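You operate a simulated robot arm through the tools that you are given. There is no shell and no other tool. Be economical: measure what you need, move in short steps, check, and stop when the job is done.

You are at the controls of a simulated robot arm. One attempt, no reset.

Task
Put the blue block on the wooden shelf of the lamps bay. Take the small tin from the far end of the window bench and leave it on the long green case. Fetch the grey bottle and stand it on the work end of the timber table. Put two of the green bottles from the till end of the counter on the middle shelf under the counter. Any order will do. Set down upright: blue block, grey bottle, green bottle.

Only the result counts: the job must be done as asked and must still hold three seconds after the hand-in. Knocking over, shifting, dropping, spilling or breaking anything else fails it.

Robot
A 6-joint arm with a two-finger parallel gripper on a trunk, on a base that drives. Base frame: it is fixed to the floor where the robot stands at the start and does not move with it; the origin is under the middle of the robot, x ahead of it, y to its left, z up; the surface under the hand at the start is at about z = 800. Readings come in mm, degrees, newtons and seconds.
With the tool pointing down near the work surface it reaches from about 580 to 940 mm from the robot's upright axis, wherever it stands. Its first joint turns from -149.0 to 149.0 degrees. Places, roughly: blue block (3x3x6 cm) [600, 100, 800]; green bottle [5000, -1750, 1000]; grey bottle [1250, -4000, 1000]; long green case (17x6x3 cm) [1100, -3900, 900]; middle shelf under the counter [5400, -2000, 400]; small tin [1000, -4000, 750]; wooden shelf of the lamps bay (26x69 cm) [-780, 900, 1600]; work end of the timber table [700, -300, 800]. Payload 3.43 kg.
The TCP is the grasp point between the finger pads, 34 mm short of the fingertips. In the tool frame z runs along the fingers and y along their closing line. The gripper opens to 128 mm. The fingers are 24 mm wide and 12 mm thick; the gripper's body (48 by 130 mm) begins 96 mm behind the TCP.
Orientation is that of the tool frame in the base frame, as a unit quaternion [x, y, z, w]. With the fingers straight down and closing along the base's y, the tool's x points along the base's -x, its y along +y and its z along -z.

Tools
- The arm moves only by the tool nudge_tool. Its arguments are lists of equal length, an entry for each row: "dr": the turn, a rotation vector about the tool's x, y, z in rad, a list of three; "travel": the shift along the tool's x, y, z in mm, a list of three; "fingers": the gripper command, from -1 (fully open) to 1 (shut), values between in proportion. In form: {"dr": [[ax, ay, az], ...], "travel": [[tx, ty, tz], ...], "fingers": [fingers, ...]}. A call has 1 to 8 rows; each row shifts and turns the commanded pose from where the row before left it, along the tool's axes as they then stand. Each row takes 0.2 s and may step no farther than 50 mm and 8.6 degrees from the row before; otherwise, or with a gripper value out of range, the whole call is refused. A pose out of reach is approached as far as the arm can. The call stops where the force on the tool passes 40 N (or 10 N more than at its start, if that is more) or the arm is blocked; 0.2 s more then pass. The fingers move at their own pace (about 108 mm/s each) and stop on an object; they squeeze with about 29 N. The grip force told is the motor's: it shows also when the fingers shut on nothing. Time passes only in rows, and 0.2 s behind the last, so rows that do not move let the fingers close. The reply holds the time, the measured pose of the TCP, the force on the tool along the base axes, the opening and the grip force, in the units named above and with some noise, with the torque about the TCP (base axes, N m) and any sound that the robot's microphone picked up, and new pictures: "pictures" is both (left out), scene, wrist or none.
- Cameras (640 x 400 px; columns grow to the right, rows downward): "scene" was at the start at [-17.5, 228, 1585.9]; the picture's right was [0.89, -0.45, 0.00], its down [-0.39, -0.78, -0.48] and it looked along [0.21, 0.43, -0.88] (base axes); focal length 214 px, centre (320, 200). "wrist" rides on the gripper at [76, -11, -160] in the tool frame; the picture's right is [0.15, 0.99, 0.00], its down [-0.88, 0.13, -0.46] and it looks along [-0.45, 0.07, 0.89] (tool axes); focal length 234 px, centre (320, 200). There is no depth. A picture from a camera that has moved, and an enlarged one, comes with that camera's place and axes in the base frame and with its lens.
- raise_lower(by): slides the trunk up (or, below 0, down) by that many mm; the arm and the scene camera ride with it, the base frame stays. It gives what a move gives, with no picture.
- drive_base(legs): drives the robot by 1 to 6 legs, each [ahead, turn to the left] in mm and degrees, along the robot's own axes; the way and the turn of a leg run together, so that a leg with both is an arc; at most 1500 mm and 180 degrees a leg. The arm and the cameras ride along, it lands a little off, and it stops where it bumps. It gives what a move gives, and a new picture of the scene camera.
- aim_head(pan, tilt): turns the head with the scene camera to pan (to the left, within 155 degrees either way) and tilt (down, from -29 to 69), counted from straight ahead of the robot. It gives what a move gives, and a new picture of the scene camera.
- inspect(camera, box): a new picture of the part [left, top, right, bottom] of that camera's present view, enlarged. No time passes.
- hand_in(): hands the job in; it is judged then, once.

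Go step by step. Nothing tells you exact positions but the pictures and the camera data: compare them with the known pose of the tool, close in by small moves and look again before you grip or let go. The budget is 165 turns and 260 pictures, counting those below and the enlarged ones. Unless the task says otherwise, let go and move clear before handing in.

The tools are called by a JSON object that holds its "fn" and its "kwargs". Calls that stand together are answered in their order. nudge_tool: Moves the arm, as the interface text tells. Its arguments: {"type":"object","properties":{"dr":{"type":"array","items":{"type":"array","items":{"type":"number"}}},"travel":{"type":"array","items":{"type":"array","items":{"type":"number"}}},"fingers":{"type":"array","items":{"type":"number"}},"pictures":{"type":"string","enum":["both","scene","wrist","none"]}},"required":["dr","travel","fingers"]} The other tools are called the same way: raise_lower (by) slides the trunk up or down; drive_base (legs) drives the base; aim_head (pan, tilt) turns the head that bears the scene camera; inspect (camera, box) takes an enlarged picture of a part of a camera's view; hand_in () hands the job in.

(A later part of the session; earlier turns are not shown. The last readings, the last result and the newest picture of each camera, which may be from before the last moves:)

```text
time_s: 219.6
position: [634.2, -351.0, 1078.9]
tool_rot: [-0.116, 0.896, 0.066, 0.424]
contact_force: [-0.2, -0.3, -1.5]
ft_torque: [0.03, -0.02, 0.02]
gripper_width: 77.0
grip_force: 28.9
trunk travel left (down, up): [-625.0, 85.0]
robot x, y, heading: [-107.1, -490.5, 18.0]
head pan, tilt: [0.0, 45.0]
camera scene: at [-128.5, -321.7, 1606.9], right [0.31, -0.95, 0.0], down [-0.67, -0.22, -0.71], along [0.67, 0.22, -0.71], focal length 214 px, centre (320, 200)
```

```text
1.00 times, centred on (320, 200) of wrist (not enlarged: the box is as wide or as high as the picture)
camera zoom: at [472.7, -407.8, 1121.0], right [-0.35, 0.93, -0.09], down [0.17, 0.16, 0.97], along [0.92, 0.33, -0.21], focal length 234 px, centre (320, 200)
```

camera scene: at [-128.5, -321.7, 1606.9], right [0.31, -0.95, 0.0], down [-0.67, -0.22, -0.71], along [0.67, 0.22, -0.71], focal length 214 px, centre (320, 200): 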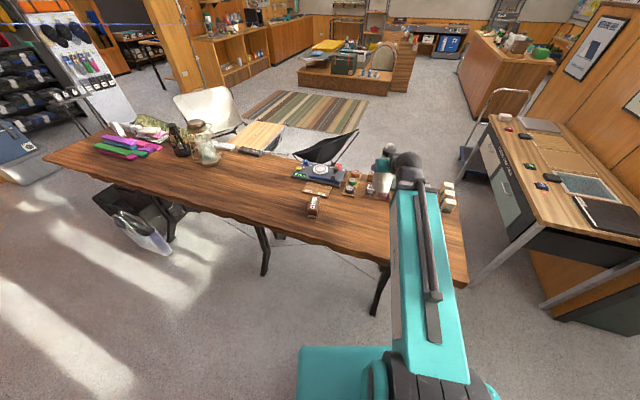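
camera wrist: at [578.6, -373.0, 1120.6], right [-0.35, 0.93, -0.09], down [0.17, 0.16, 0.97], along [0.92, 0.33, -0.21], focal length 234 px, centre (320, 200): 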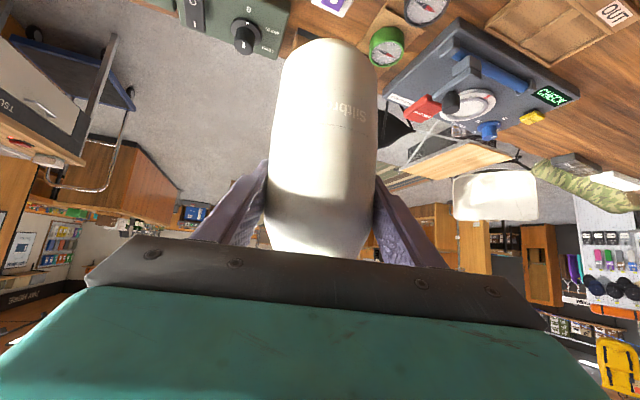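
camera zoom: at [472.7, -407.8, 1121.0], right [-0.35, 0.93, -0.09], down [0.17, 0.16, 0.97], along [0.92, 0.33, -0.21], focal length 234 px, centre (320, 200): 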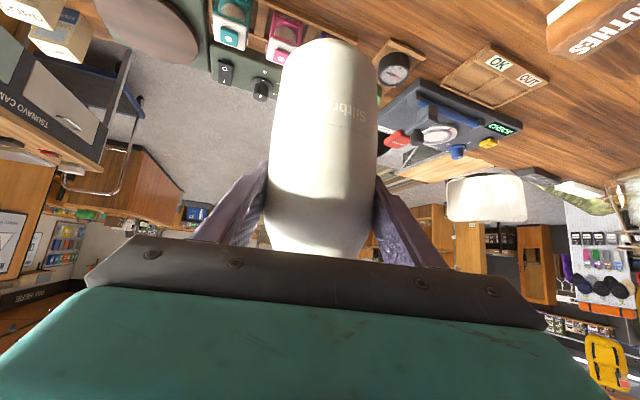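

{"fn": "drive_base", "kwargs": {"legs": [[-28, 0]]}}

{"fn": "nudge_tool", "kwargs": {"dr": [[0, 0, 0], [0, 0, 0], [0, 0, 0], [0, 0, 0], [0, 0, 0]], "travel": [[34.9, 0, 28.4], [34.9, 0, 28.4], [34.9, 0, 28.4], [7.8, 0, 6.3], [0, 0, 0]], "fingers": [1, 1, 1, 1, 1], "pictures": "both"}}

{"fn": "inspect", "kwargs": {"camera": "scene", "box": [320, 140, 480, 260]}}

```text
time_s: 220.4
position: [607.6, -358.4, 1077.6]
tool_rot: [-0.116, 0.896, 0.065, 0.424]
contact_force: [0.1, -0.6, -1.6]
ft_torque: [-0.04, -0.01, -0.02]
gripper_width: 76.6
grip_force: 29.1
trunk travel left (down, up): [-625.0, 85.0]
robot x, y, heading: [-136.5, -500.8, 18.1]
head pan, tilt: [0.0, 45.0]
camera scene: at [-155.1, -330.4, 1606.9], right [0.31, -0.95, 0.0], down [-0.67, -0.22, -0.71], along [0.67, 0.22, -0.71], focal length 214 px, centre (320, 200)
```

scene: 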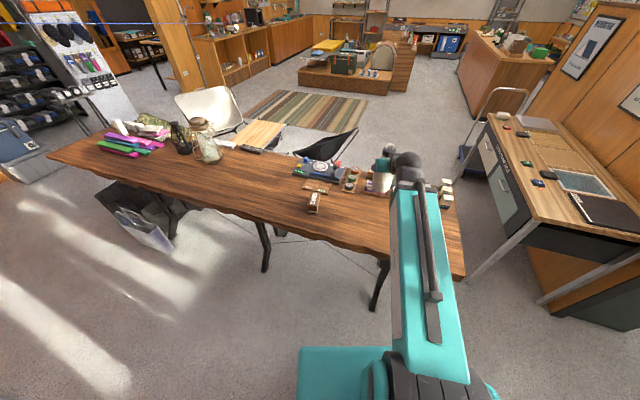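

```text
time_s: 221.6
position: [612.5, -354.9, 933.3]
tool_rot: [-0.117, 0.896, 0.065, 0.423]
contact_force: [-0.3, -0.4, -1.6]
ft_torque: [0.01, 0.0, -0.02]
gripper_width: 76.9
grip_force: 29.0
out of reach, approached as far as the arm can: row 1
trunk travel left (down, up): [-625.0, 85.0]
robot x, y, heading: [-133.3, -503.3, 18.5]
head pan, tilt: [0.0, 45.0]
camera scene: at [-154.3, -330.2, 1606.8], right [0.31, -0.95, 0.0], down [-0.67, -0.22, -0.71], along [0.67, 0.22, -0.71], focal length 214 px, centre (320, 200)
camera wrist: at [451.1, -412.9, 976.0], right [-0.35, 0.93, -0.09], down [0.17, 0.16, 0.97], along [0.92, 0.33, -0.21], focal length 234 px, centre (320, 200)
```

scene: 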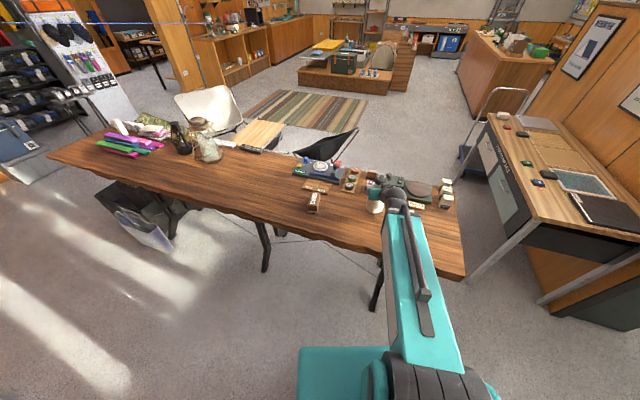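
wrist: 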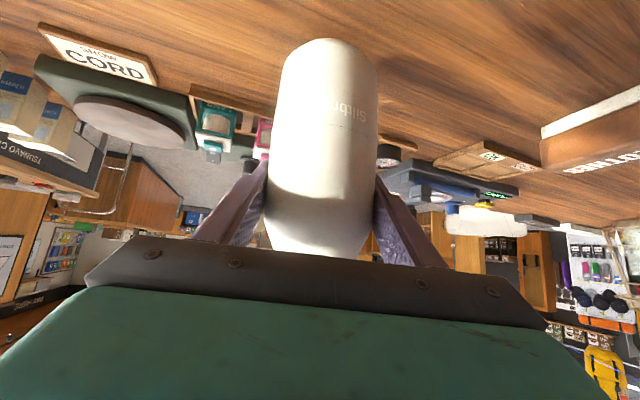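

```text
3.33 times, centred on (400, 200) of scene
camera zoom: at [-154.3, -330.2, 1606.8], right [0.31, -0.95, 0.0], down [-0.67, -0.22, -0.71], along [0.67, 0.22, -0.71], focal length 715 px, centre (53, 200)
```

zoom: 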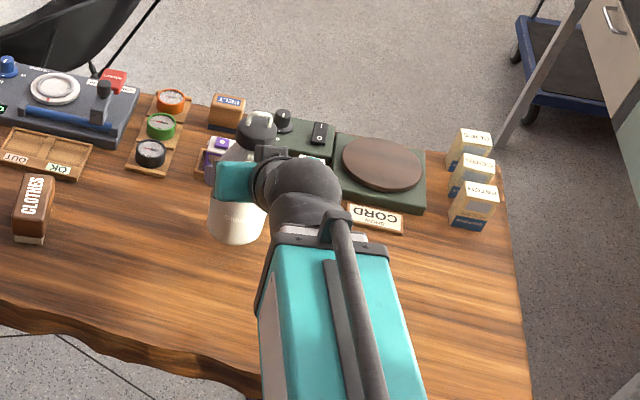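

{"fn": "nudge_tool", "kwargs": {"dr": [[0, 0, 0], [0, 0, 0], [0, 0, 0], [0, 0, 0], [0, 0, 0], [0, 0, 0], [0, 0, 0]], "travel": [[6.2, 0, 5], [3.9, 0, 3.15], [1.55, 0, 1.26], [1.55, 0, 1.26], [1.55, 0, 1.26], [1.55, 0, 1.26], [0, 0, 0]], "fingers": [1, 1, 1, 1, 1, 1, 1], "pictures": "none"}}

```text
time_s: 223.2
position: [613.2, -355.2, 911.7]
tool_rot: [-0.115, 0.896, 0.064, 0.424]
contact_force: [0.3, 1.0, -1.8]
ft_torque: [-0.01, 0.01, -0.01]
gripper_width: 77.1
grip_force: 28.7
trunk travel left (down, up): [-625.0, 85.0]
robot x, y, heading: [-134.0, -502.6, 18.2]
head pan, tilt: [0.0, 45.0]
```

{"fn": "nudge_tool", "kwargs": {"dr": [[0, 0, 0], [0, 0, 0], [0, 0, 0], [0, 0, 0], [0, 0, 0], [0, 0, 0], [0, 0, 0]], "travel": [[1.2, 0, 0.95], [1.2, 0, 0.95], [1.2, 0, 0.95], [1.2, 0, 0.95], [1.2, 0, 0.95], [1.2, 0, 0.95], [0, 0, 0]], "fingers": [1, 1, 1, 1, 1, 1, 1], "pictures": "wrist"}}

```text
time_s: 224.8
position: [611.8, -355.7, 906.5]
tool_rot: [-0.116, 0.895, 0.065, 0.426]
contact_force: [2.0, -5.8, 25.6]
ft_torque: [-0.15, -0.07, 0.0]
gripper_width: 77.2
grip_force: 29.3
trunk travel left (down, up): [-625.0, 85.0]
robot x, y, heading: [-133.2, -501.1, 18.3]
head pan, tilt: [0.0, 45.0]
camera wrist: at [450.3, -413.1, 947.6], right [-0.35, 0.93, -0.1], down [0.16, 0.16, 0.97], along [0.92, 0.32, -0.21], focal length 234 px, centre (320, 200)
```

wrist: 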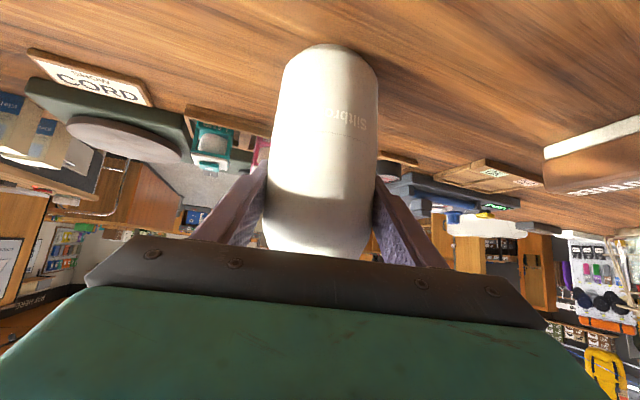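

Bottle is on the table. Relieve, open, and back straight out along the tool's horizontal direction.

{"fn": "nudge_tool", "kwargs": {"dr": [[0, 0, 0], [0, 0, 0], [0, 0, 0], [0, 0, 0], [0, 0, 0]], "travel": [[-1.6, 0, -1.3], [0, 0, 0], [0, 0, 0], [0, 0, 0], [0, 0, 0]], "fingers": [1, 0, -0.6, -1, -1], "pictures": "wrist"}}

```text
time_s: 226.0
position: [612.2, -355.0, 907.3]
tool_rot: [-0.116, 0.896, 0.066, 0.423]
contact_force: [0.7, -0.1, -0.6]
ft_torque: [0.01, -0.03, 0.02]
gripper_width: 128.1
grip_force: 0.0
trunk travel left (down, up): [-625.0, 85.0]
robot x, y, heading: [-133.3, -501.0, 18.3]
head pan, tilt: [0.0, 45.0]
camera wrist: at [451.1, -412.6, 948.0], right [-0.35, 0.93, -0.09], down [0.17, 0.16, 0.97], along [0.92, 0.33, -0.21], focal length 234 px, centre (320, 200)
```

wrist: 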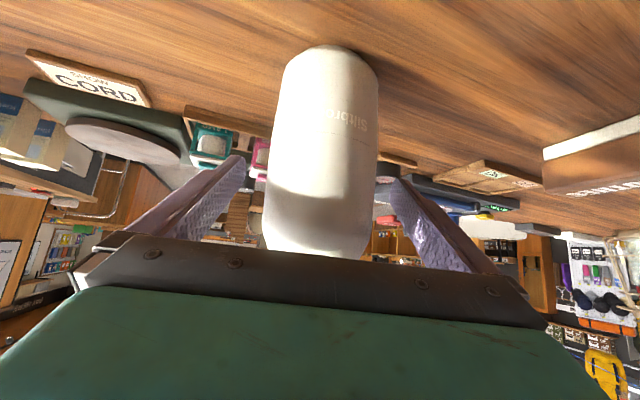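

{"fn": "nudge_tool", "kwargs": {"dr": [[0, 0, 0], [0, 0, 0], [0, 0, 0], [0, 0, 0], [0, 0, 0]], "travel": [[-34.9, 0, -28.4], [-34.9, 0, -28.4], [-34.9, 0, -28.4], [-34.9, 0, -28.4], [-34.9, 0, -28.4]], "fingers": [-1, -1, -1, -1, -1], "pictures": "both"}}

{"fn": "inspect", "kwargs": {"camera": "scene", "box": [320, 140, 480, 260]}}

```text
time_s: 227.2
position: [614.3, -358.4, 1130.0]
tool_rot: [-0.117, 0.896, 0.066, 0.424]
contact_force: [0.0, 0.2, -0.4]
ft_torque: [-0.02, 0.01, -0.01]
gripper_width: 128.0
grip_force: 0.0
trunk travel left (down, up): [-625.0, 85.0]
robot x, y, heading: [-135.0, -502.5, 18.0]
head pan, tilt: [0.0, 45.0]
camera scene: at [-154.6, -330.3, 1606.8], right [0.31, -0.95, 0.0], down [-0.67, -0.22, -0.71], along [0.67, 0.22, -0.71], focal length 214 px, centre (320, 200)
camera wrist: at [453.2, -416.8, 1173.3], right [-0.35, 0.93, -0.09], down [0.17, 0.16, 0.97], along [0.92, 0.33, -0.21], focal length 234 px, centre (320, 200)
```

scene: 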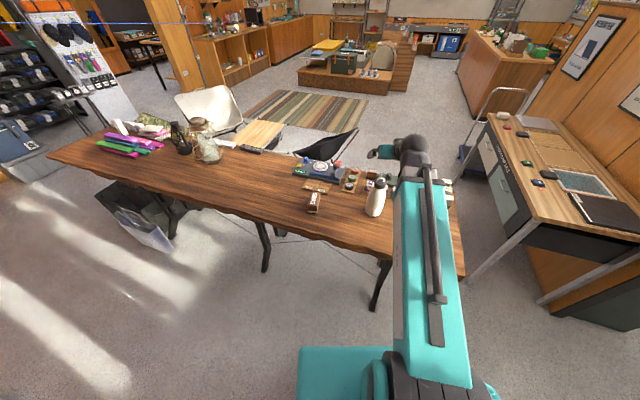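
wrist: 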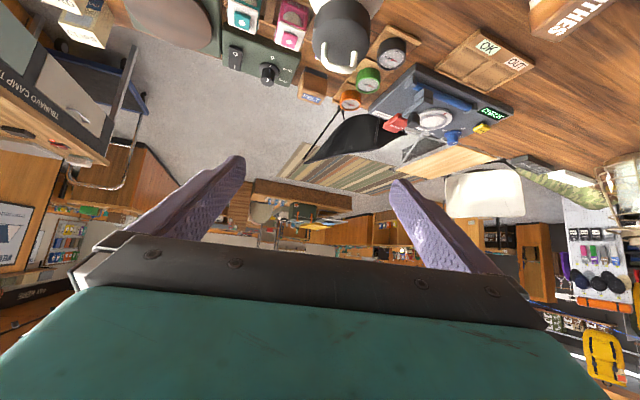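

```text
3.33 times, centred on (400, 200) of scene
camera zoom: at [-154.6, -330.3, 1606.8], right [0.31, -0.95, 0.0], down [-0.67, -0.22, -0.71], along [0.67, 0.22, -0.71], focal length 715 px, centre (53, 200)
```

zoom: 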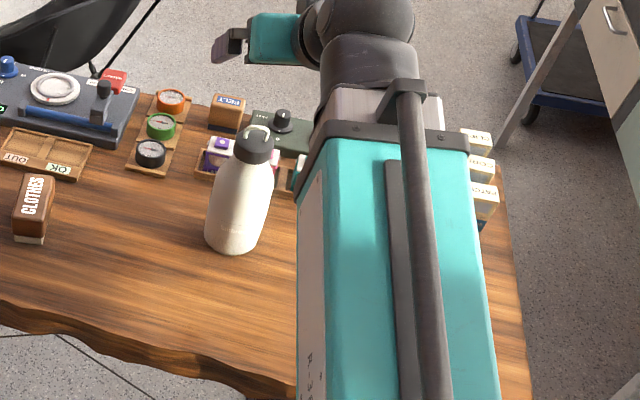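

The bottle stands at the work end. Now to the counter: I go back through the window corridor and east.

{"fn": "drive_base", "kwargs": {"legs": [[160, 0], [0, -93], [1300, 0], [0, -10], [1120, 0], [0, 85]]}}

{"fn": "aim_head", "kwargs": {"pan": 5, "tilt": 15}}

```text
time_s: 253.1
position: [1235.0, -2902.4, 1130.1]
tool_rot: [0.02, 0.903, 0.001, 0.428]
contact_force: [0.0, -0.7, -0.4]
ft_torque: [-0.02, 0.01, -0.02]
gripper_width: 128.0
grip_force: 0.0
trunk travel left (down, up): [-625.0, 85.0]
robot x, y, heading: [473.9, -2778.2, 0.5]
head pan, tilt: [0.0, 45.0]
camera scene: at [511.7, -2606.9, 1606.8], right [0.01, -1.0, 0.0], down [-0.71, 0.0, -0.71], along [0.71, 0.0, -0.71], focal length 214 px, centre (320, 200)
```

scene: 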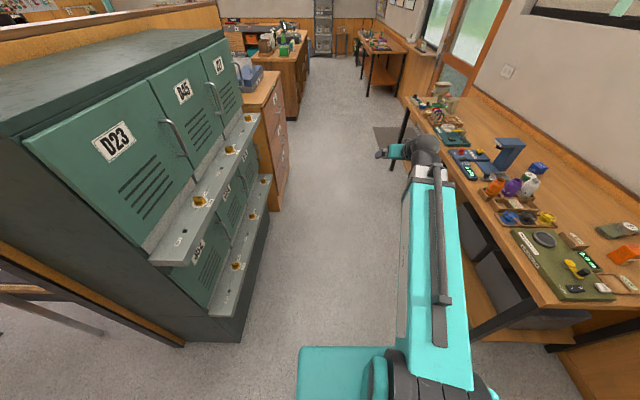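

```text
time_s: 254.1
position: [1235.7, -2902.3, 1130.2]
tool_rot: [0.02, 0.904, 0.001, 0.428]
contact_force: [0.7, -0.9, 0.3]
ft_torque: [-0.01, -0.01, -0.01]
gripper_width: 127.9
grip_force: 0.0
trunk travel left (down, up): [-625.0, 85.0]
robot x, y, heading: [476.6, -2774.2, 0.1]
head pan, tilt: [5.0, 15.0]
camera scene: at [522.5, -2599.0, 1653.6], right [0.09, -1.0, 0.0], down [-0.26, -0.02, -0.97], along [0.96, 0.09, -0.26], focal length 214 px, centre (320, 200)
```

scene: 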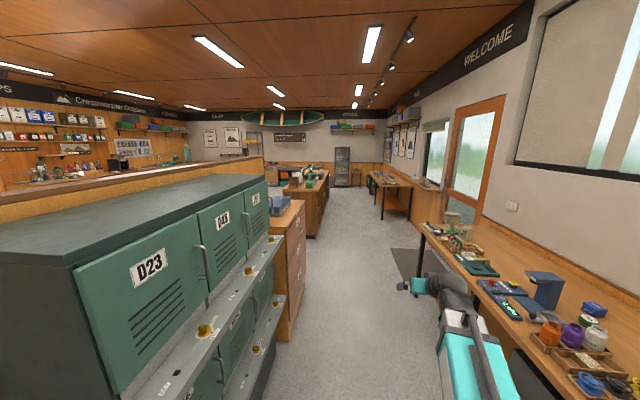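

{"fn": "drive_base", "kwargs": {"legs": [[0, -2], [1500, 0], [900, 0]]}}

{"fn": "aim_head", "kwargs": {"pan": 15, "tilt": 20}}

{"fn": "inspect", "kwargs": {"camera": "scene", "box": [160, 60, 480, 260]}}

```text
time_s: 267.8
position: [3607.0, -2977.0, 1130.0]
tool_rot: [0.033, 0.903, -0.005, 0.428]
contact_force: [-0.3, 0.5, 0.0]
ft_torque: [-0.01, -0.02, 0.0]
gripper_width: 128.0
grip_force: 0.1
trunk travel left (down, up): [-625.0, 85.0]
robot x, y, heading: [2851.9, -2834.2, -1.5]
head pan, tilt: [5.0, 15.0]
camera scene: at [2903.8, -2654.8, 1653.7], right [0.06, -1.0, 0.0], down [-0.26, -0.02, -0.97], along [0.96, 0.06, -0.26], focal length 214 px, centre (320, 200)
```

scene: 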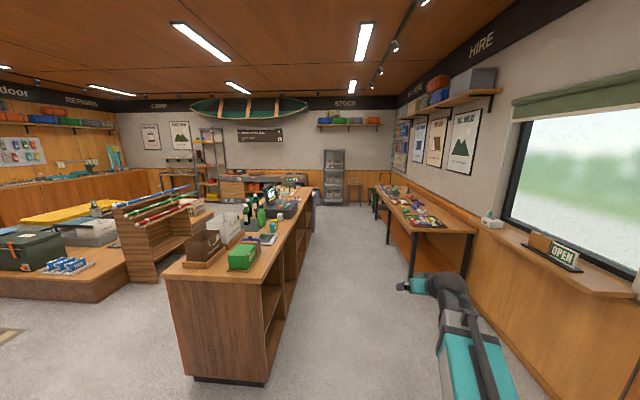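

```text
time_s: 268.5
position: [3607.1, -2976.7, 1129.7]
tool_rot: [0.033, 0.903, -0.005, 0.428]
contact_force: [0.8, -0.1, -0.2]
ft_torque: [-0.02, -0.01, 0.02]
gripper_width: 127.9
grip_force: 0.1
trunk travel left (down, up): [-625.0, 85.0]
robot x, y, heading: [2854.3, -2835.1, -1.3]
head pan, tilt: [15.0, 20.0]
camera scene: at [2900.9, -2638.8, 1645.5], right [0.24, -0.97, 0.0], down [-0.33, -0.08, -0.94], along [0.91, 0.22, -0.34], focal length 214 px, centre (320, 200)
```

scene: 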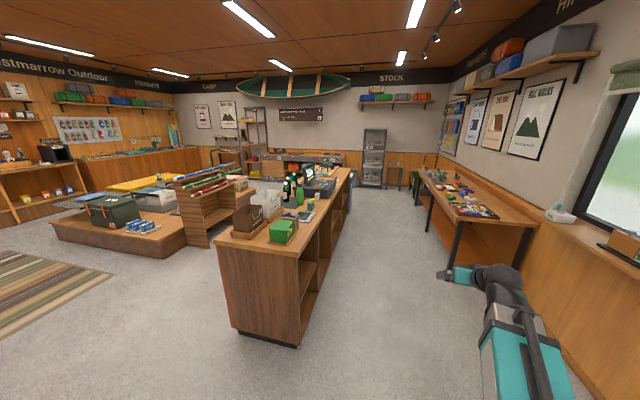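

```text
2.00 times, centred on (320, 160) of scene
camera zoom: at [2900.9, -2638.8, 1645.5], right [0.24, -0.97, 0.0], down [-0.33, -0.08, -0.94], along [0.91, 0.22, -0.34], focal length 429 px, centre (320, 280)
```

zoom: 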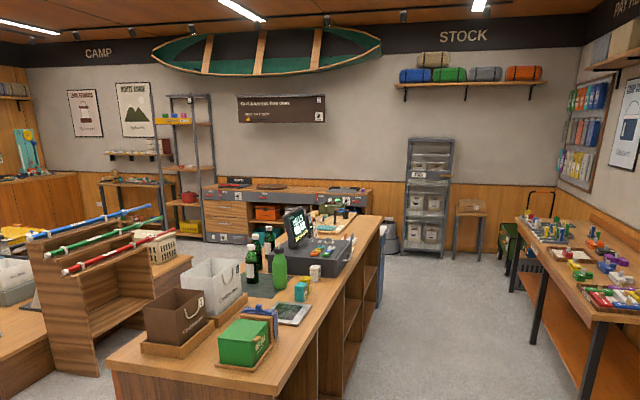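

I see the counter with the open shelves on its near (−y) side and green bottles by the till. I drive further along, keeping away, and turn to face it.

{"fn": "drive_base", "kwargs": {"legs": [[0, -4], [1500, 0], [450, 0], [0, 95]]}}

{"fn": "aim_head", "kwargs": {"pan": 0, "tilt": 30}}

{"fn": "inspect", "kwargs": {"camera": "scene", "box": [200, 40, 440, 190]}}

```text
time_s: 285.6
position: [4927.7, -2263.3, 1128.6]
tool_rot: [-0.617, 0.66, 0.3, 0.306]
contact_force: [0.7, 0.5, 0.0]
ft_torque: [0.0, 0.0, 0.03]
gripper_width: 128.1
grip_force: 0.0
trunk travel left (down, up): [-625.0, 85.0]
robot x, y, heading: [4738.0, -3017.7, 88.3]
head pan, tilt: [15.0, 20.0]
camera scene: at [4544.2, -2968.0, 1645.5], right [0.97, 0.23, 0.0], down [0.08, -0.33, -0.94], along [-0.22, 0.91, -0.34], focal length 214 px, centre (320, 200)
```

scene: 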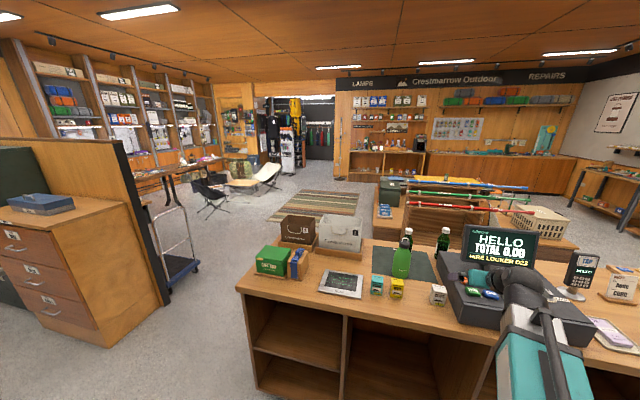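

```text
time_s: 286.3
position: [4926.2, -2264.8, 1130.4]
tool_rot: [-0.616, 0.66, 0.3, 0.306]
contact_force: [-0.5, -0.2, 0.2]
ft_torque: [0.02, 0.03, -0.02]
gripper_width: 128.2
grip_force: 0.0
trunk travel left (down, up): [-625.0, 85.0]
robot x, y, heading: [4738.0, -3015.7, 88.3]
head pan, tilt: [0.0, 30.0]
camera scene: at [4568.8, -2968.0, 1629.5], right [1.0, -0.03, 0.0], down [-0.01, -0.5, -0.87], along [0.03, 0.87, -0.5], focal length 214 px, centre (320, 200)
```

scene: 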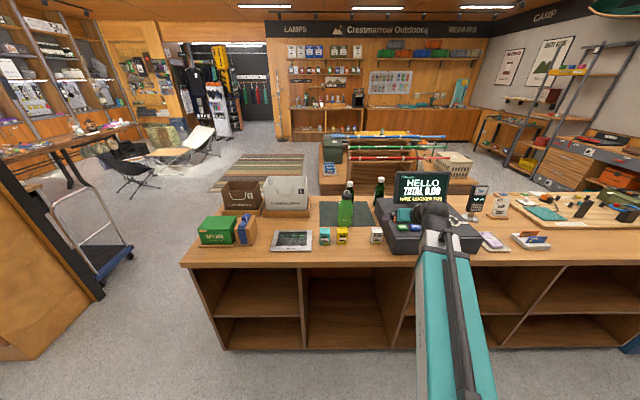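

```text
2.67 times, centred on (320, 115) of scene
camera zoom: at [4568.8, -2968.0, 1629.5], right [1.0, -0.03, 0.0], down [-0.01, -0.5, -0.87], along [0.03, 0.87, -0.5], focal length 572 px, centre (320, 427)
```

zoom: 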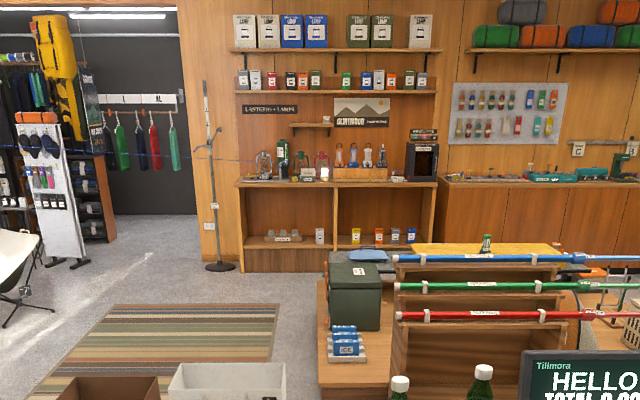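

{"fn": "inspect", "kwargs": {"camera": "scene", "box": [310, 165, 430, 255]}}

{"fn": "inspect", "kwargs": {"camera": "scene", "box": [180, 230, 640, 370]}}

```text
4.44 times, centred on (370, 210) of scene
camera zoom: at [4568.8, -2968.0, 1629.5], right [1.0, -0.03, 0.0], down [-0.01, -0.5, -0.87], along [0.03, 0.87, -0.5], focal length 953 px, centre (98, 156)
```

zoom: 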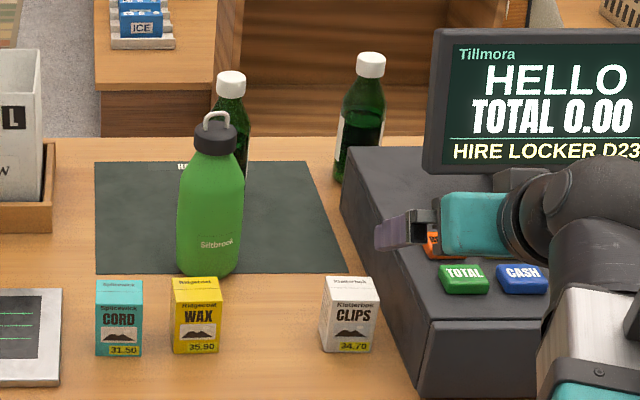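

```text
1.39 times, centred on (410, 300) of scene
camera zoom: at [4568.8, -2968.0, 1629.5], right [1.0, -0.03, 0.0], down [-0.01, -0.5, -0.87], along [0.03, 0.87, -0.5], focal length 298 px, centre (195, 61)
```

zoom: 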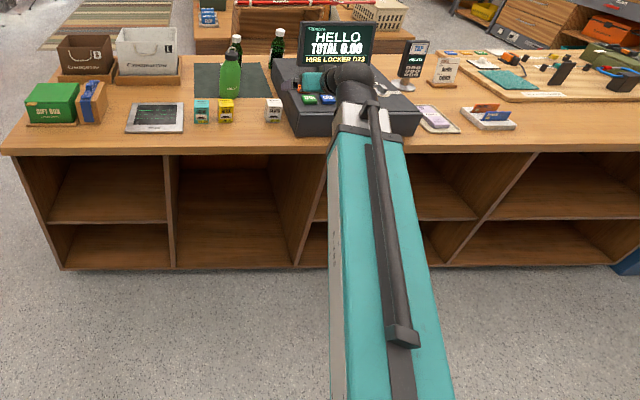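

I see two glass green bottles with white caps beside the till and one lime one. I swing the arm aside to see the shelves and bottles without obstruction.

{"fn": "drive_base", "kwargs": {"legs": [[0, -85], [600, 0]]}}

{"fn": "aim_head", "kwargs": {"pan": 85, "tilt": 35}}

{"fn": "inspect", "kwargs": {"camera": "scene", "box": [80, 100, 400, 300]}}

```text
time_s: 295.1
position: [6099.0, -3123.7, 1131.1]
tool_rot: [-0.003, 0.904, 0.012, 0.428]
contact_force: [-0.8, 0.6, 0.8]
ft_torque: [-0.04, -0.02, -0.05]
gripper_width: 128.0
grip_force: 0.1
trunk travel left (down, up): [-625.0, 85.0]
robot x, y, heading: [5334.6, -3009.4, 3.2]
head pan, tilt: [0.0, 30.0]
camera scene: at [5367.7, -2836.7, 1629.5], right [0.05, -1.0, 0.0], down [-0.5, -0.03, -0.87], along [0.86, 0.05, -0.5], focal length 214 px, centre (320, 200)
```

scene: 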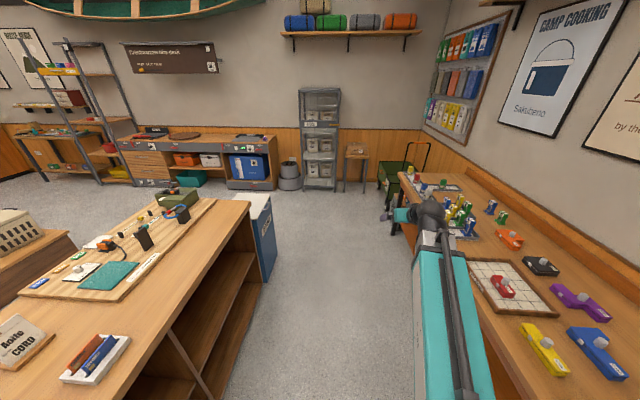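

```text
time_s: 296.7
position: [6098.7, -3123.4, 1130.1]
tool_rot: [-0.003, 0.903, 0.011, 0.429]
contact_force: [0.4, 0.7, -0.3]
ft_torque: [-0.01, -0.04, 0.02]
gripper_width: 127.9
grip_force: 0.1
trunk travel left (down, up): [-625.0, 85.0]
robot x, y, heading: [5330.3, -3009.3, 3.1]
head pan, tilt: [85.0, 35.0]
camera scene: at [5280.7, -2753.3, 1621.7], right [1.0, -0.04, 0.0], down [-0.02, -0.57, -0.82], along [0.03, 0.82, -0.57], focal length 214 px, centre (320, 200)
```

scene: 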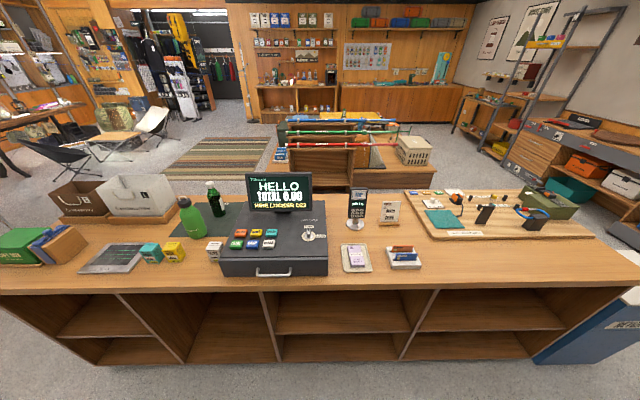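

```text
2.00 times, centred on (240, 200) of scene
camera zoom: at [5280.7, -2753.3, 1621.7], right [1.0, -0.04, 0.0], down [-0.02, -0.57, -0.82], along [0.03, 0.82, -0.57], focal length 429 px, centre (480, 200)
```

zoom: 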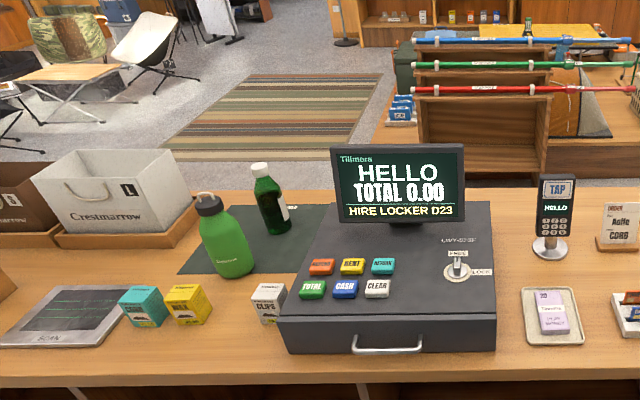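

Only glass bottle 1 and the lime one show from here; I check behind the monitor from the right to count the glass bottles.

{"fn": "drive_base", "kwargs": {"legs": [[480, 0]]}}

{"fn": "aim_head", "kwargs": {"pan": 120, "tilt": 25}}

{"fn": "inspect", "kwargs": {"camera": "scene", "box": [200, 120, 400, 245]}}

```text
time_s: 299.9
position: [6579.3, -3099.5, 1129.0]
tool_rot: [-0.002, 0.903, 0.011, 0.429]
contact_force: [-0.7, -0.6, 0.4]
ft_torque: [-0.01, 0.02, 0.0]
gripper_width: 127.8
grip_force: 0.0
trunk travel left (down, up): [-625.0, 85.0]
robot x, y, heading: [5812.0, -2977.7, 3.0]
head pan, tilt: [85.0, 35.0]
camera scene: at [5763.3, -2728.0, 1621.7], right [1.0, -0.04, 0.0], down [-0.02, -0.57, -0.82], along [0.03, 0.82, -0.57], focal length 214 px, centre (320, 200)
```

scene: 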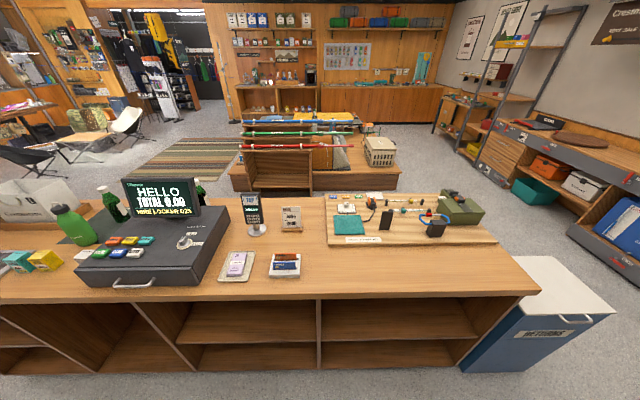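

```text
time_s: 300.9
position: [6579.8, -3101.3, 1129.9]
tool_rot: [-0.002, 0.903, 0.011, 0.429]
contact_force: [-0.1, 0.7, -0.4]
ft_torque: [-0.02, 0.01, -0.01]
gripper_width: 127.9
grip_force: 0.1
trunk travel left (down, up): [-625.0, 85.0]
robot x, y, heading: [5817.6, -2986.6, 3.4]
head pan, tilt: [120.0, 25.0]
camera scene: at [5709.8, -2738.6, 1637.4], right [0.84, 0.54, 0.0], down [0.23, -0.36, -0.91], along [-0.49, 0.76, -0.42], focal length 214 px, centre (320, 200)
```

scene: 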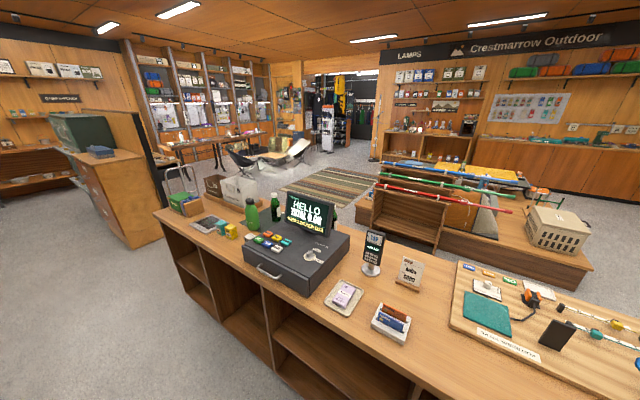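

```text
3.20 times, centred on (300, 182) of scene
camera zoom: at [5709.8, -2738.6, 1637.4], right [0.84, 0.54, 0.0], down [0.23, -0.36, -0.91], along [-0.49, 0.76, -0.42], focal length 686 px, centre (384, 256)
```

zoom: 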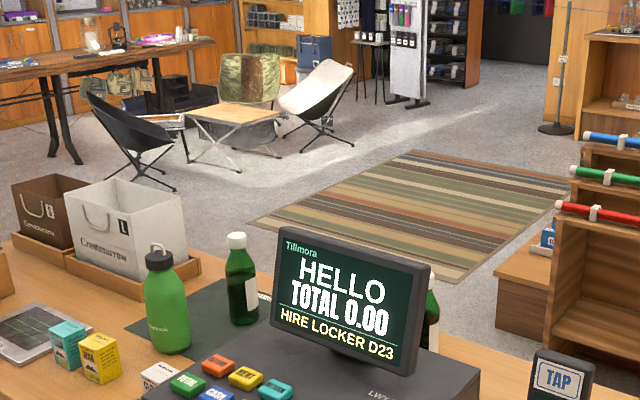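

Only two glass green bottles (at about (4778, −1844) and (4989, −1790), counter top ≈ 905), plus the lime one. I'll take the two glass ones; the bay with the middle shelf is x ≈ 5050–5810. I raise the arm and go to the left side of the till to fetch the second bottle first.

{"fn": "raise_lower", "kwargs": {"by": 85}}

{"fn": "nudge_tool", "kwargs": {"dr": [[0, 0, 0], [0, 0, 0]], "travel": [[-36, 0, -29], [-36, 0, -29]], "fingers": [-0.5, -0.5], "pictures": "none"}}

{"fn": "drive_base", "kwargs": {"legs": [[-1320, 0], [0, 67]]}}

```text
time_s: 302.1
position: [6579.5, -3100.0, 1215.5]
tool_rot: [-0.002, 0.904, 0.012, 0.427]
contact_force: [-0.3, -0.1, -0.5]
ft_torque: [0.01, -0.01, 0.0]
gripper_width: 128.1
grip_force: 0.1
trunk travel left (down, up): [-710.0, 0.0]
robot x, y, heading: [5818.0, -2983.5, 2.6]
head pan, tilt: [120.0, 25.0]
```

```text
time_s: 302.7
position: [6579.9, -3103.0, 1308.2]
tool_rot: [-0.001, 0.904, 0.011, 0.428]
contact_force: [-0.3, 0.4, -0.7]
ft_torque: [-0.04, -0.02, 0.01]
gripper_width: 95.8
grip_force: 0.0
trunk travel left (down, up): [-710.0, 0.0]
robot x, y, heading: [5813.2, -2985.7, 3.1]
head pan, tilt: [120.0, 25.0]
```

```text
time_s: 314.3
position: [4895.6, -2388.5, 1305.6]
tool_rot: [-0.505, 0.749, 0.248, 0.35]
contact_force: [-0.3, 1.2, 0.0]
ft_torque: [0.03, -0.02, 0.01]
gripper_width: 96.1
grip_force: 0.1
trunk travel left (down, up): [-710.0, 0.0]
robot x, y, heading: [4466.6, -3043.0, 70.3]
head pan, tilt: [120.0, 25.0]
camera scene: at [4196.7, -3044.8, 1722.5], right [-0.18, 0.98, 0.0], down [0.42, 0.08, -0.91], along [-0.89, -0.17, -0.42], focal length 214 px, centre (320, 200)
```

scene: 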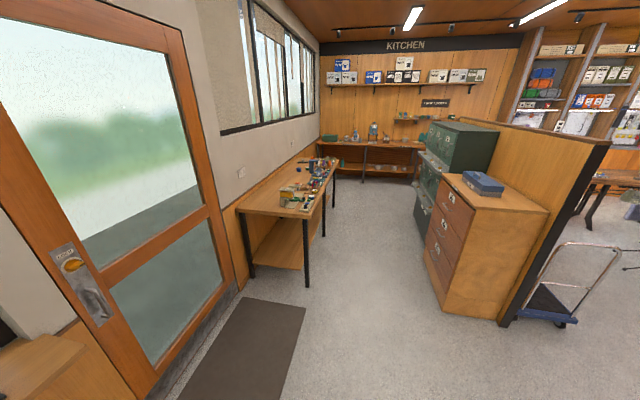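

{"fn": "drive_base", "kwargs": {"legs": [[0, 15], [435, 0], [0, -15]]}}

{"fn": "aim_head", "kwargs": {"pan": -5, "tilt": 40}}

{"fn": "inspect", "kwargs": {"camera": "wrist", "box": [0, 0, 640, 400]}}

```text
time_s: 319.5
position: [4933.8, -1954.3, 1306.8]
tool_rot: [-0.504, 0.75, 0.247, 0.349]
contact_force: [0.5, 0.6, 0.0]
ft_torque: [-0.01, -0.02, -0.05]
gripper_width: 95.8
grip_force: 0.0
trunk travel left (down, up): [-710.0, 0.0]
robot x, y, heading: [4509.3, -2605.4, 70.7]
head pan, tilt: [120.0, 25.0]
camera scene: at [4242.5, -2614.4, 1722.5], right [-0.19, 0.98, 0.0], down [0.41, 0.08, -0.91], along [-0.89, -0.17, -0.42], focal length 214 px, centre (320, 200)
```

scene: 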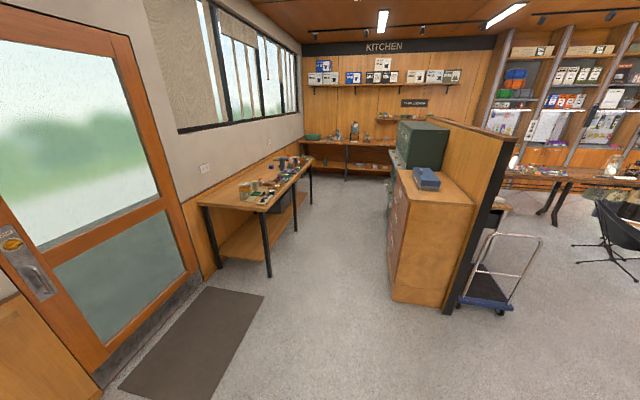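

```text
time_s: 321.6
position: [4933.0, -1955.1, 1307.6]
tool_rot: [-0.503, 0.751, 0.247, 0.35]
contact_force: [0.1, 0.2, 0.0]
ft_torque: [0.01, 0.0, 0.01]
gripper_width: 95.8
grip_force: 0.0
trunk travel left (down, up): [-710.0, 0.0]
robot x, y, heading: [4507.4, -2608.7, 70.6]
head pan, tilt: [-5.0, 40.0]
camera scene: at [4367.6, -2519.8, 1699.1], right [0.91, -0.41, 0.0], down [-0.26, -0.59, -0.77], along [0.31, 0.7, -0.64], focal length 214 px, centre (320, 200)
```

scene: 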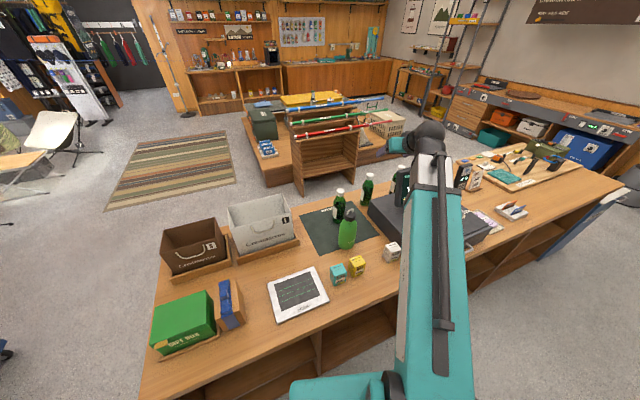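

```text
1.00 times, centred on (320, 200) of wrist (not enlarged: the box is as wide or as high as the picture)
camera zoom: at [4881.2, -2119.3, 1349.9], right [-0.96, 0.28, -0.09], down [-0.03, 0.23, 0.97], along [0.29, 0.93, -0.21], focal length 234 px, centre (320, 200)
```

zoom: 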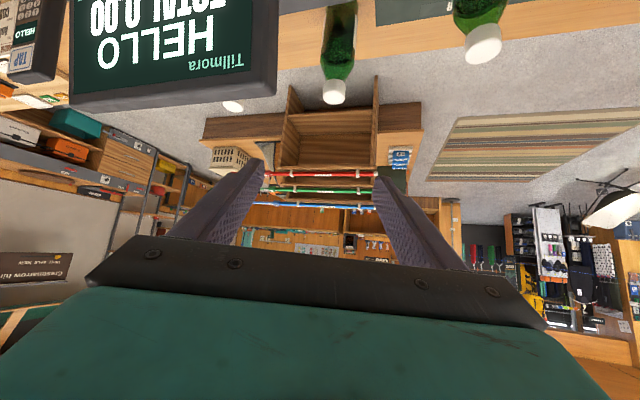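

I also spot a third glass bottle behind the monitor, so "two of the green bottles" fits. Glass bottle 2 is at (4982, −1783); I turn the tool's heading to about 57° so the palm clears the monitor, and move over the pre-grasp point.

{"fn": "nudge_tool", "kwargs": {"dr": [[0.0718, 0, 0.0584], [0.0718, 0, 0.0584], [0, 0, 0], [0, 0, 0], [0, 0, 0], [0, 0, 0]], "travel": [[0, 0, 0], [0, 0, 0], [-19.7, 17.5, 24.2], [-19.7, 17.5, 24.2], [-19.7, 17.5, 24.2], [0, 0, 0]], "fingers": [-0.5, -0.5, -0.5, -0.5, -0.5, -0.5], "pictures": "both"}}

{"fn": "inspect", "kwargs": {"camera": "scene", "box": [310, 110, 470, 260]}}

```text
time_s: 323.0
position: [4937.7, -1848.3, 1309.3]
tool_rot: [-0.433, 0.794, 0.214, 0.37]
contact_force: [-0.7, 0.2, 0.2]
ft_torque: [-0.02, 0.0, 0.02]
gripper_width: 96.3
grip_force: 0.0
trunk travel left (down, up): [-710.0, 0.0]
robot x, y, heading: [4513.6, -2607.3, 70.9]
head pan, tilt: [-5.0, 40.0]
camera scene: at [4367.5, -2520.2, 1699.1], right [0.91, -0.41, 0.0], down [-0.26, -0.59, -0.77], along [0.31, 0.7, -0.64], focal length 214 px, centre (320, 200)
camera wrist: at [4857.1, -1999.9, 1351.6], right [-0.89, 0.45, -0.1], down [0.02, 0.24, 0.97], along [0.46, 0.86, -0.22], focal length 234 px, centre (320, 200)
```

scene: 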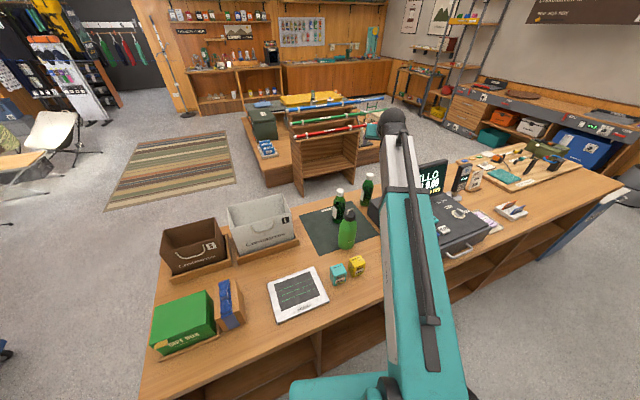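
wrist: 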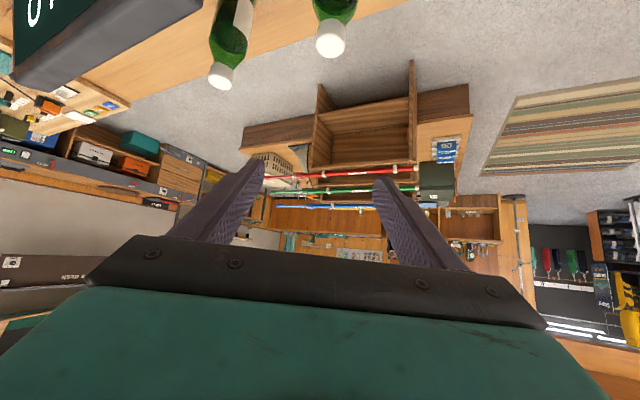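

```text
2.67 times, centred on (390, 185) of scene
camera zoom: at [4367.5, -2520.2, 1699.1], right [0.91, -0.41, 0.0], down [-0.26, -0.59, -0.77], along [0.31, 0.7, -0.64], focal length 572 px, centre (133, 240)
```

zoom: 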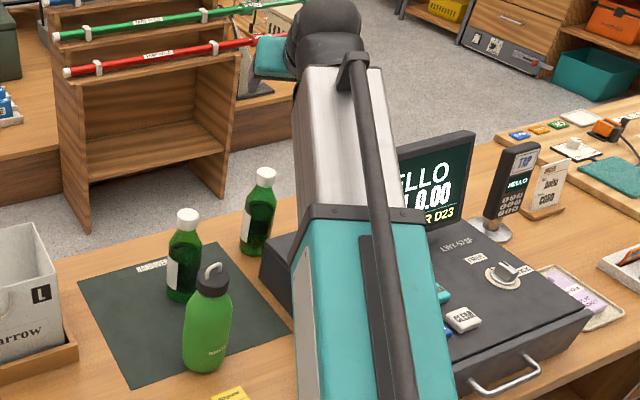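

{"fn": "nudge_tool", "kwargs": {"dr": [[0, 0, 0], [0, 0, 0], [0, 0, 0], [0, 0, 0], [0, 0, 0]], "travel": [[34.1, 0, 27.8], [34.1, 0, 27.8], [34.1, 0, 27.8], [34.1, 0, 27.8], [15, 0, 12.2]], "fingers": [-0.5, -0.5, -0.5, -0.5, -0.5], "pictures": "wrist"}}

{"fn": "inspect", "kwargs": {"camera": "scene", "box": [310, 110, 470, 260]}}

```text
time_s: 324.2
position: [4936.2, -1848.0, 1111.8]
tool_rot: [-0.433, 0.793, 0.215, 0.37]
contact_force: [0.1, -0.5, -0.6]
ft_torque: [0.0, -0.04, 0.01]
gripper_width: 96.0
grip_force: 0.1
trunk travel left (down, up): [-710.0, 0.0]
robot x, y, heading: [4510.7, -2606.3, 70.9]
head pan, tilt: [-5.0, 40.0]
camera wrist: at [4854.6, -1999.3, 1155.1], right [-0.89, 0.45, -0.09], down [0.02, 0.24, 0.97], along [0.46, 0.86, -0.22], focal length 234 px, centre (320, 200)
```

wrist: 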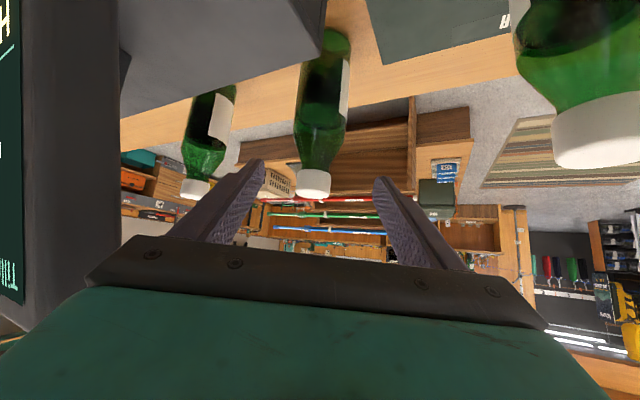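

```text
2.67 times, centred on (390, 185) of scene
camera zoom: at [4367.7, -2519.7, 1699.1], right [0.91, -0.41, 0.0], down [-0.26, -0.59, -0.77], along [0.31, 0.7, -0.64], focal length 572 px, centre (133, 240)
```

zoom: 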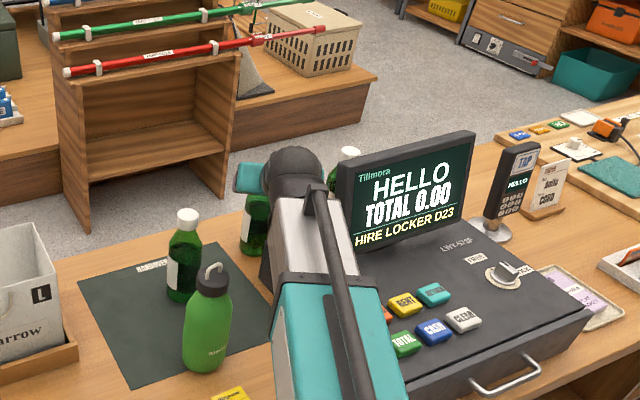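

{"fn": "nudge_tool", "kwargs": {"dr": [[0, 0, 0], [0, 0, 0], [0, 0, 0], [0, 0, 0]], "travel": [[28, 0, 22], [25.5, 0, 21.5], [0, 0, 30], [0, 0, 25]], "fingers": [-0.5, -0.5, -0.5, -0.5], "pictures": "wrist"}}

{"fn": "inspect", "kwargs": {"camera": "scene", "box": [330, 140, 430, 230]}}

```text
time_s: 325.2
position: [4956.4, -1810.4, 1008.2]
tool_rot: [-0.433, 0.794, 0.214, 0.37]
contact_force: [0.8, -0.1, -0.8]
ft_torque: [0.01, -0.01, -0.01]
gripper_width: 96.2
grip_force: 0.1
trunk travel left (down, up): [-710.0, 0.0]
robot x, y, heading: [4510.8, -2609.9, 70.8]
head pan, tilt: [-5.0, 40.0]
camera wrist: at [4875.5, -1962.2, 1051.1], right [-0.89, 0.45, -0.09], down [0.02, 0.24, 0.97], along [0.46, 0.86, -0.22], focal length 234 px, centre (320, 200)
```

wrist: 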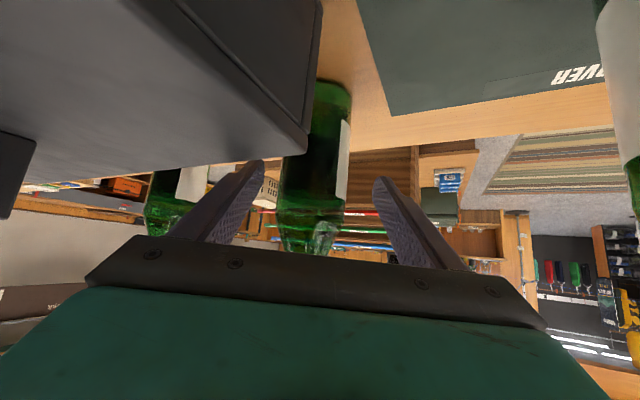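

```text
4.44 times, centred on (380, 185) of scene
camera zoom: at [4367.8, -2519.5, 1699.1], right [0.91, -0.41, 0.0], down [-0.26, -0.59, -0.77], along [0.31, 0.7, -0.64], focal length 953 px, centre (53, 267)
```

zoom: 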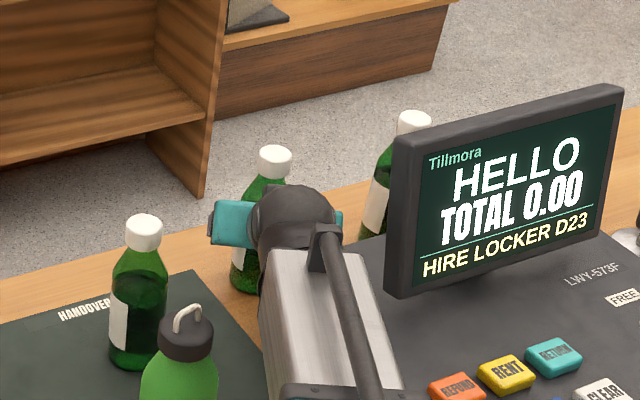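

{"fn": "nudge_tool", "kwargs": {"dr": [[0, 0, 0], [0, 0, 0], [0, 0, 0], [0, 0, 0], [0, 0, 0]], "travel": [[0, -1, 24], [0, -1, 22], [0, 0, 0], [0, 0, 0], [0, 0, 0]], "fingers": [-0.5, -0.5, 0.3, 1, 1], "pictures": "wrist"}}

```text
time_s: 326.4
position: [4975.9, -1781.9, 979.0]
tool_rot: [-0.433, 0.794, 0.213, 0.37]
contact_force: [0.9, -0.9, -0.7]
ft_torque: [-0.06, -0.06, 0.01]
gripper_width: 59.9
grip_force: 28.8
trunk travel left (down, up): [-710.0, 0.0]
robot x, y, heading: [4510.1, -2611.7, 70.8]
head pan, tilt: [-5.0, 40.0]
camera wrist: at [4895.7, -1933.6, 1022.3], right [-0.89, 0.45, -0.09], down [0.02, 0.24, 0.97], along [0.46, 0.86, -0.22], focal length 234 px, centre (320, 200)
```

wrist: 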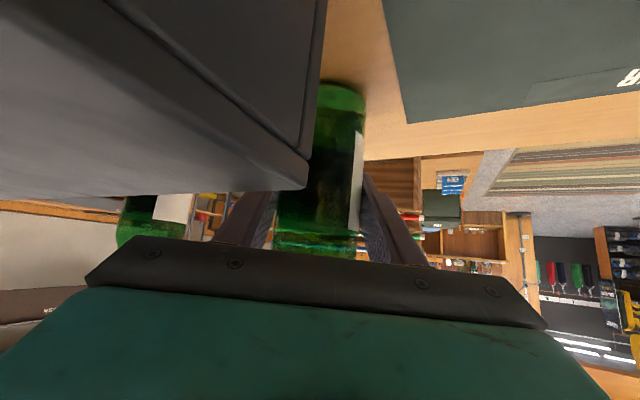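

Bottle gripped. Lift straight up.

{"fn": "nudge_tool", "kwargs": {"dr": [[0, 0, 0], [0, 0, 0], [0, 0, 0], [0, 0, 0], [0, 0, 0], [0, 0, 0], [0, 0, 0], [0, 0, 0]], "travel": [[-8, 0, -6.5], [-34.1, 0, -27.8], [-34.1, 0, -27.8], [-34.1, 0, -27.8], [-34.1, 0, -27.8], [-34.1, 0, -27.8], [-34.1, 0, -27.8], [-34.1, 0, -27.8]], "fingers": [1, 1, 1, 1, 1, 1, 1, 1], "pictures": "both"}}

```text
time_s: 328.2
position: [4981.3, -1783.0, 1297.0]
tool_rot: [-0.433, 0.794, 0.213, 0.369]
contact_force: [0.0, -0.5, -2.4]
ft_torque: [0.02, 0.02, 0.01]
gripper_width: 60.1
grip_force: 28.7
trunk travel left (down, up): [-710.0, 0.0]
robot x, y, heading: [4507.4, -2608.0, 70.8]
head pan, tilt: [-5.0, 40.0]
camera scene: at [4367.6, -2519.9, 1699.1], right [0.91, -0.41, 0.0], down [-0.26, -0.59, -0.77], along [0.31, 0.7, -0.64], focal length 214 px, centre (320, 200)
camera wrist: at [4900.1, -1934.9, 1340.4], right [-0.89, 0.45, -0.09], down [0.02, 0.24, 0.97], along [0.46, 0.86, -0.22], focal length 234 px, centre (320, 200)
```

scene: 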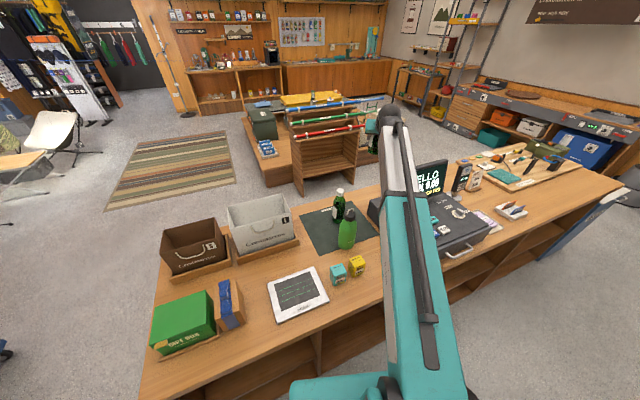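
wrist: 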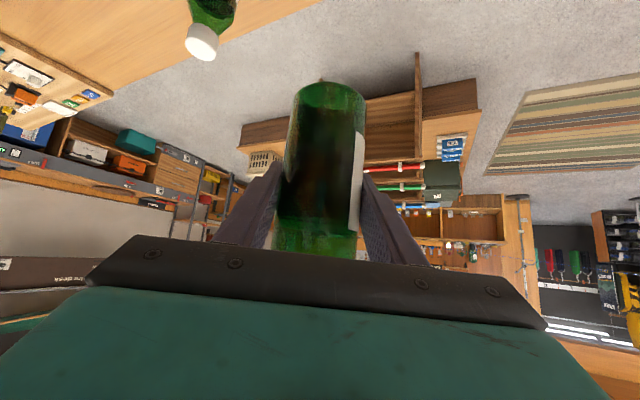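

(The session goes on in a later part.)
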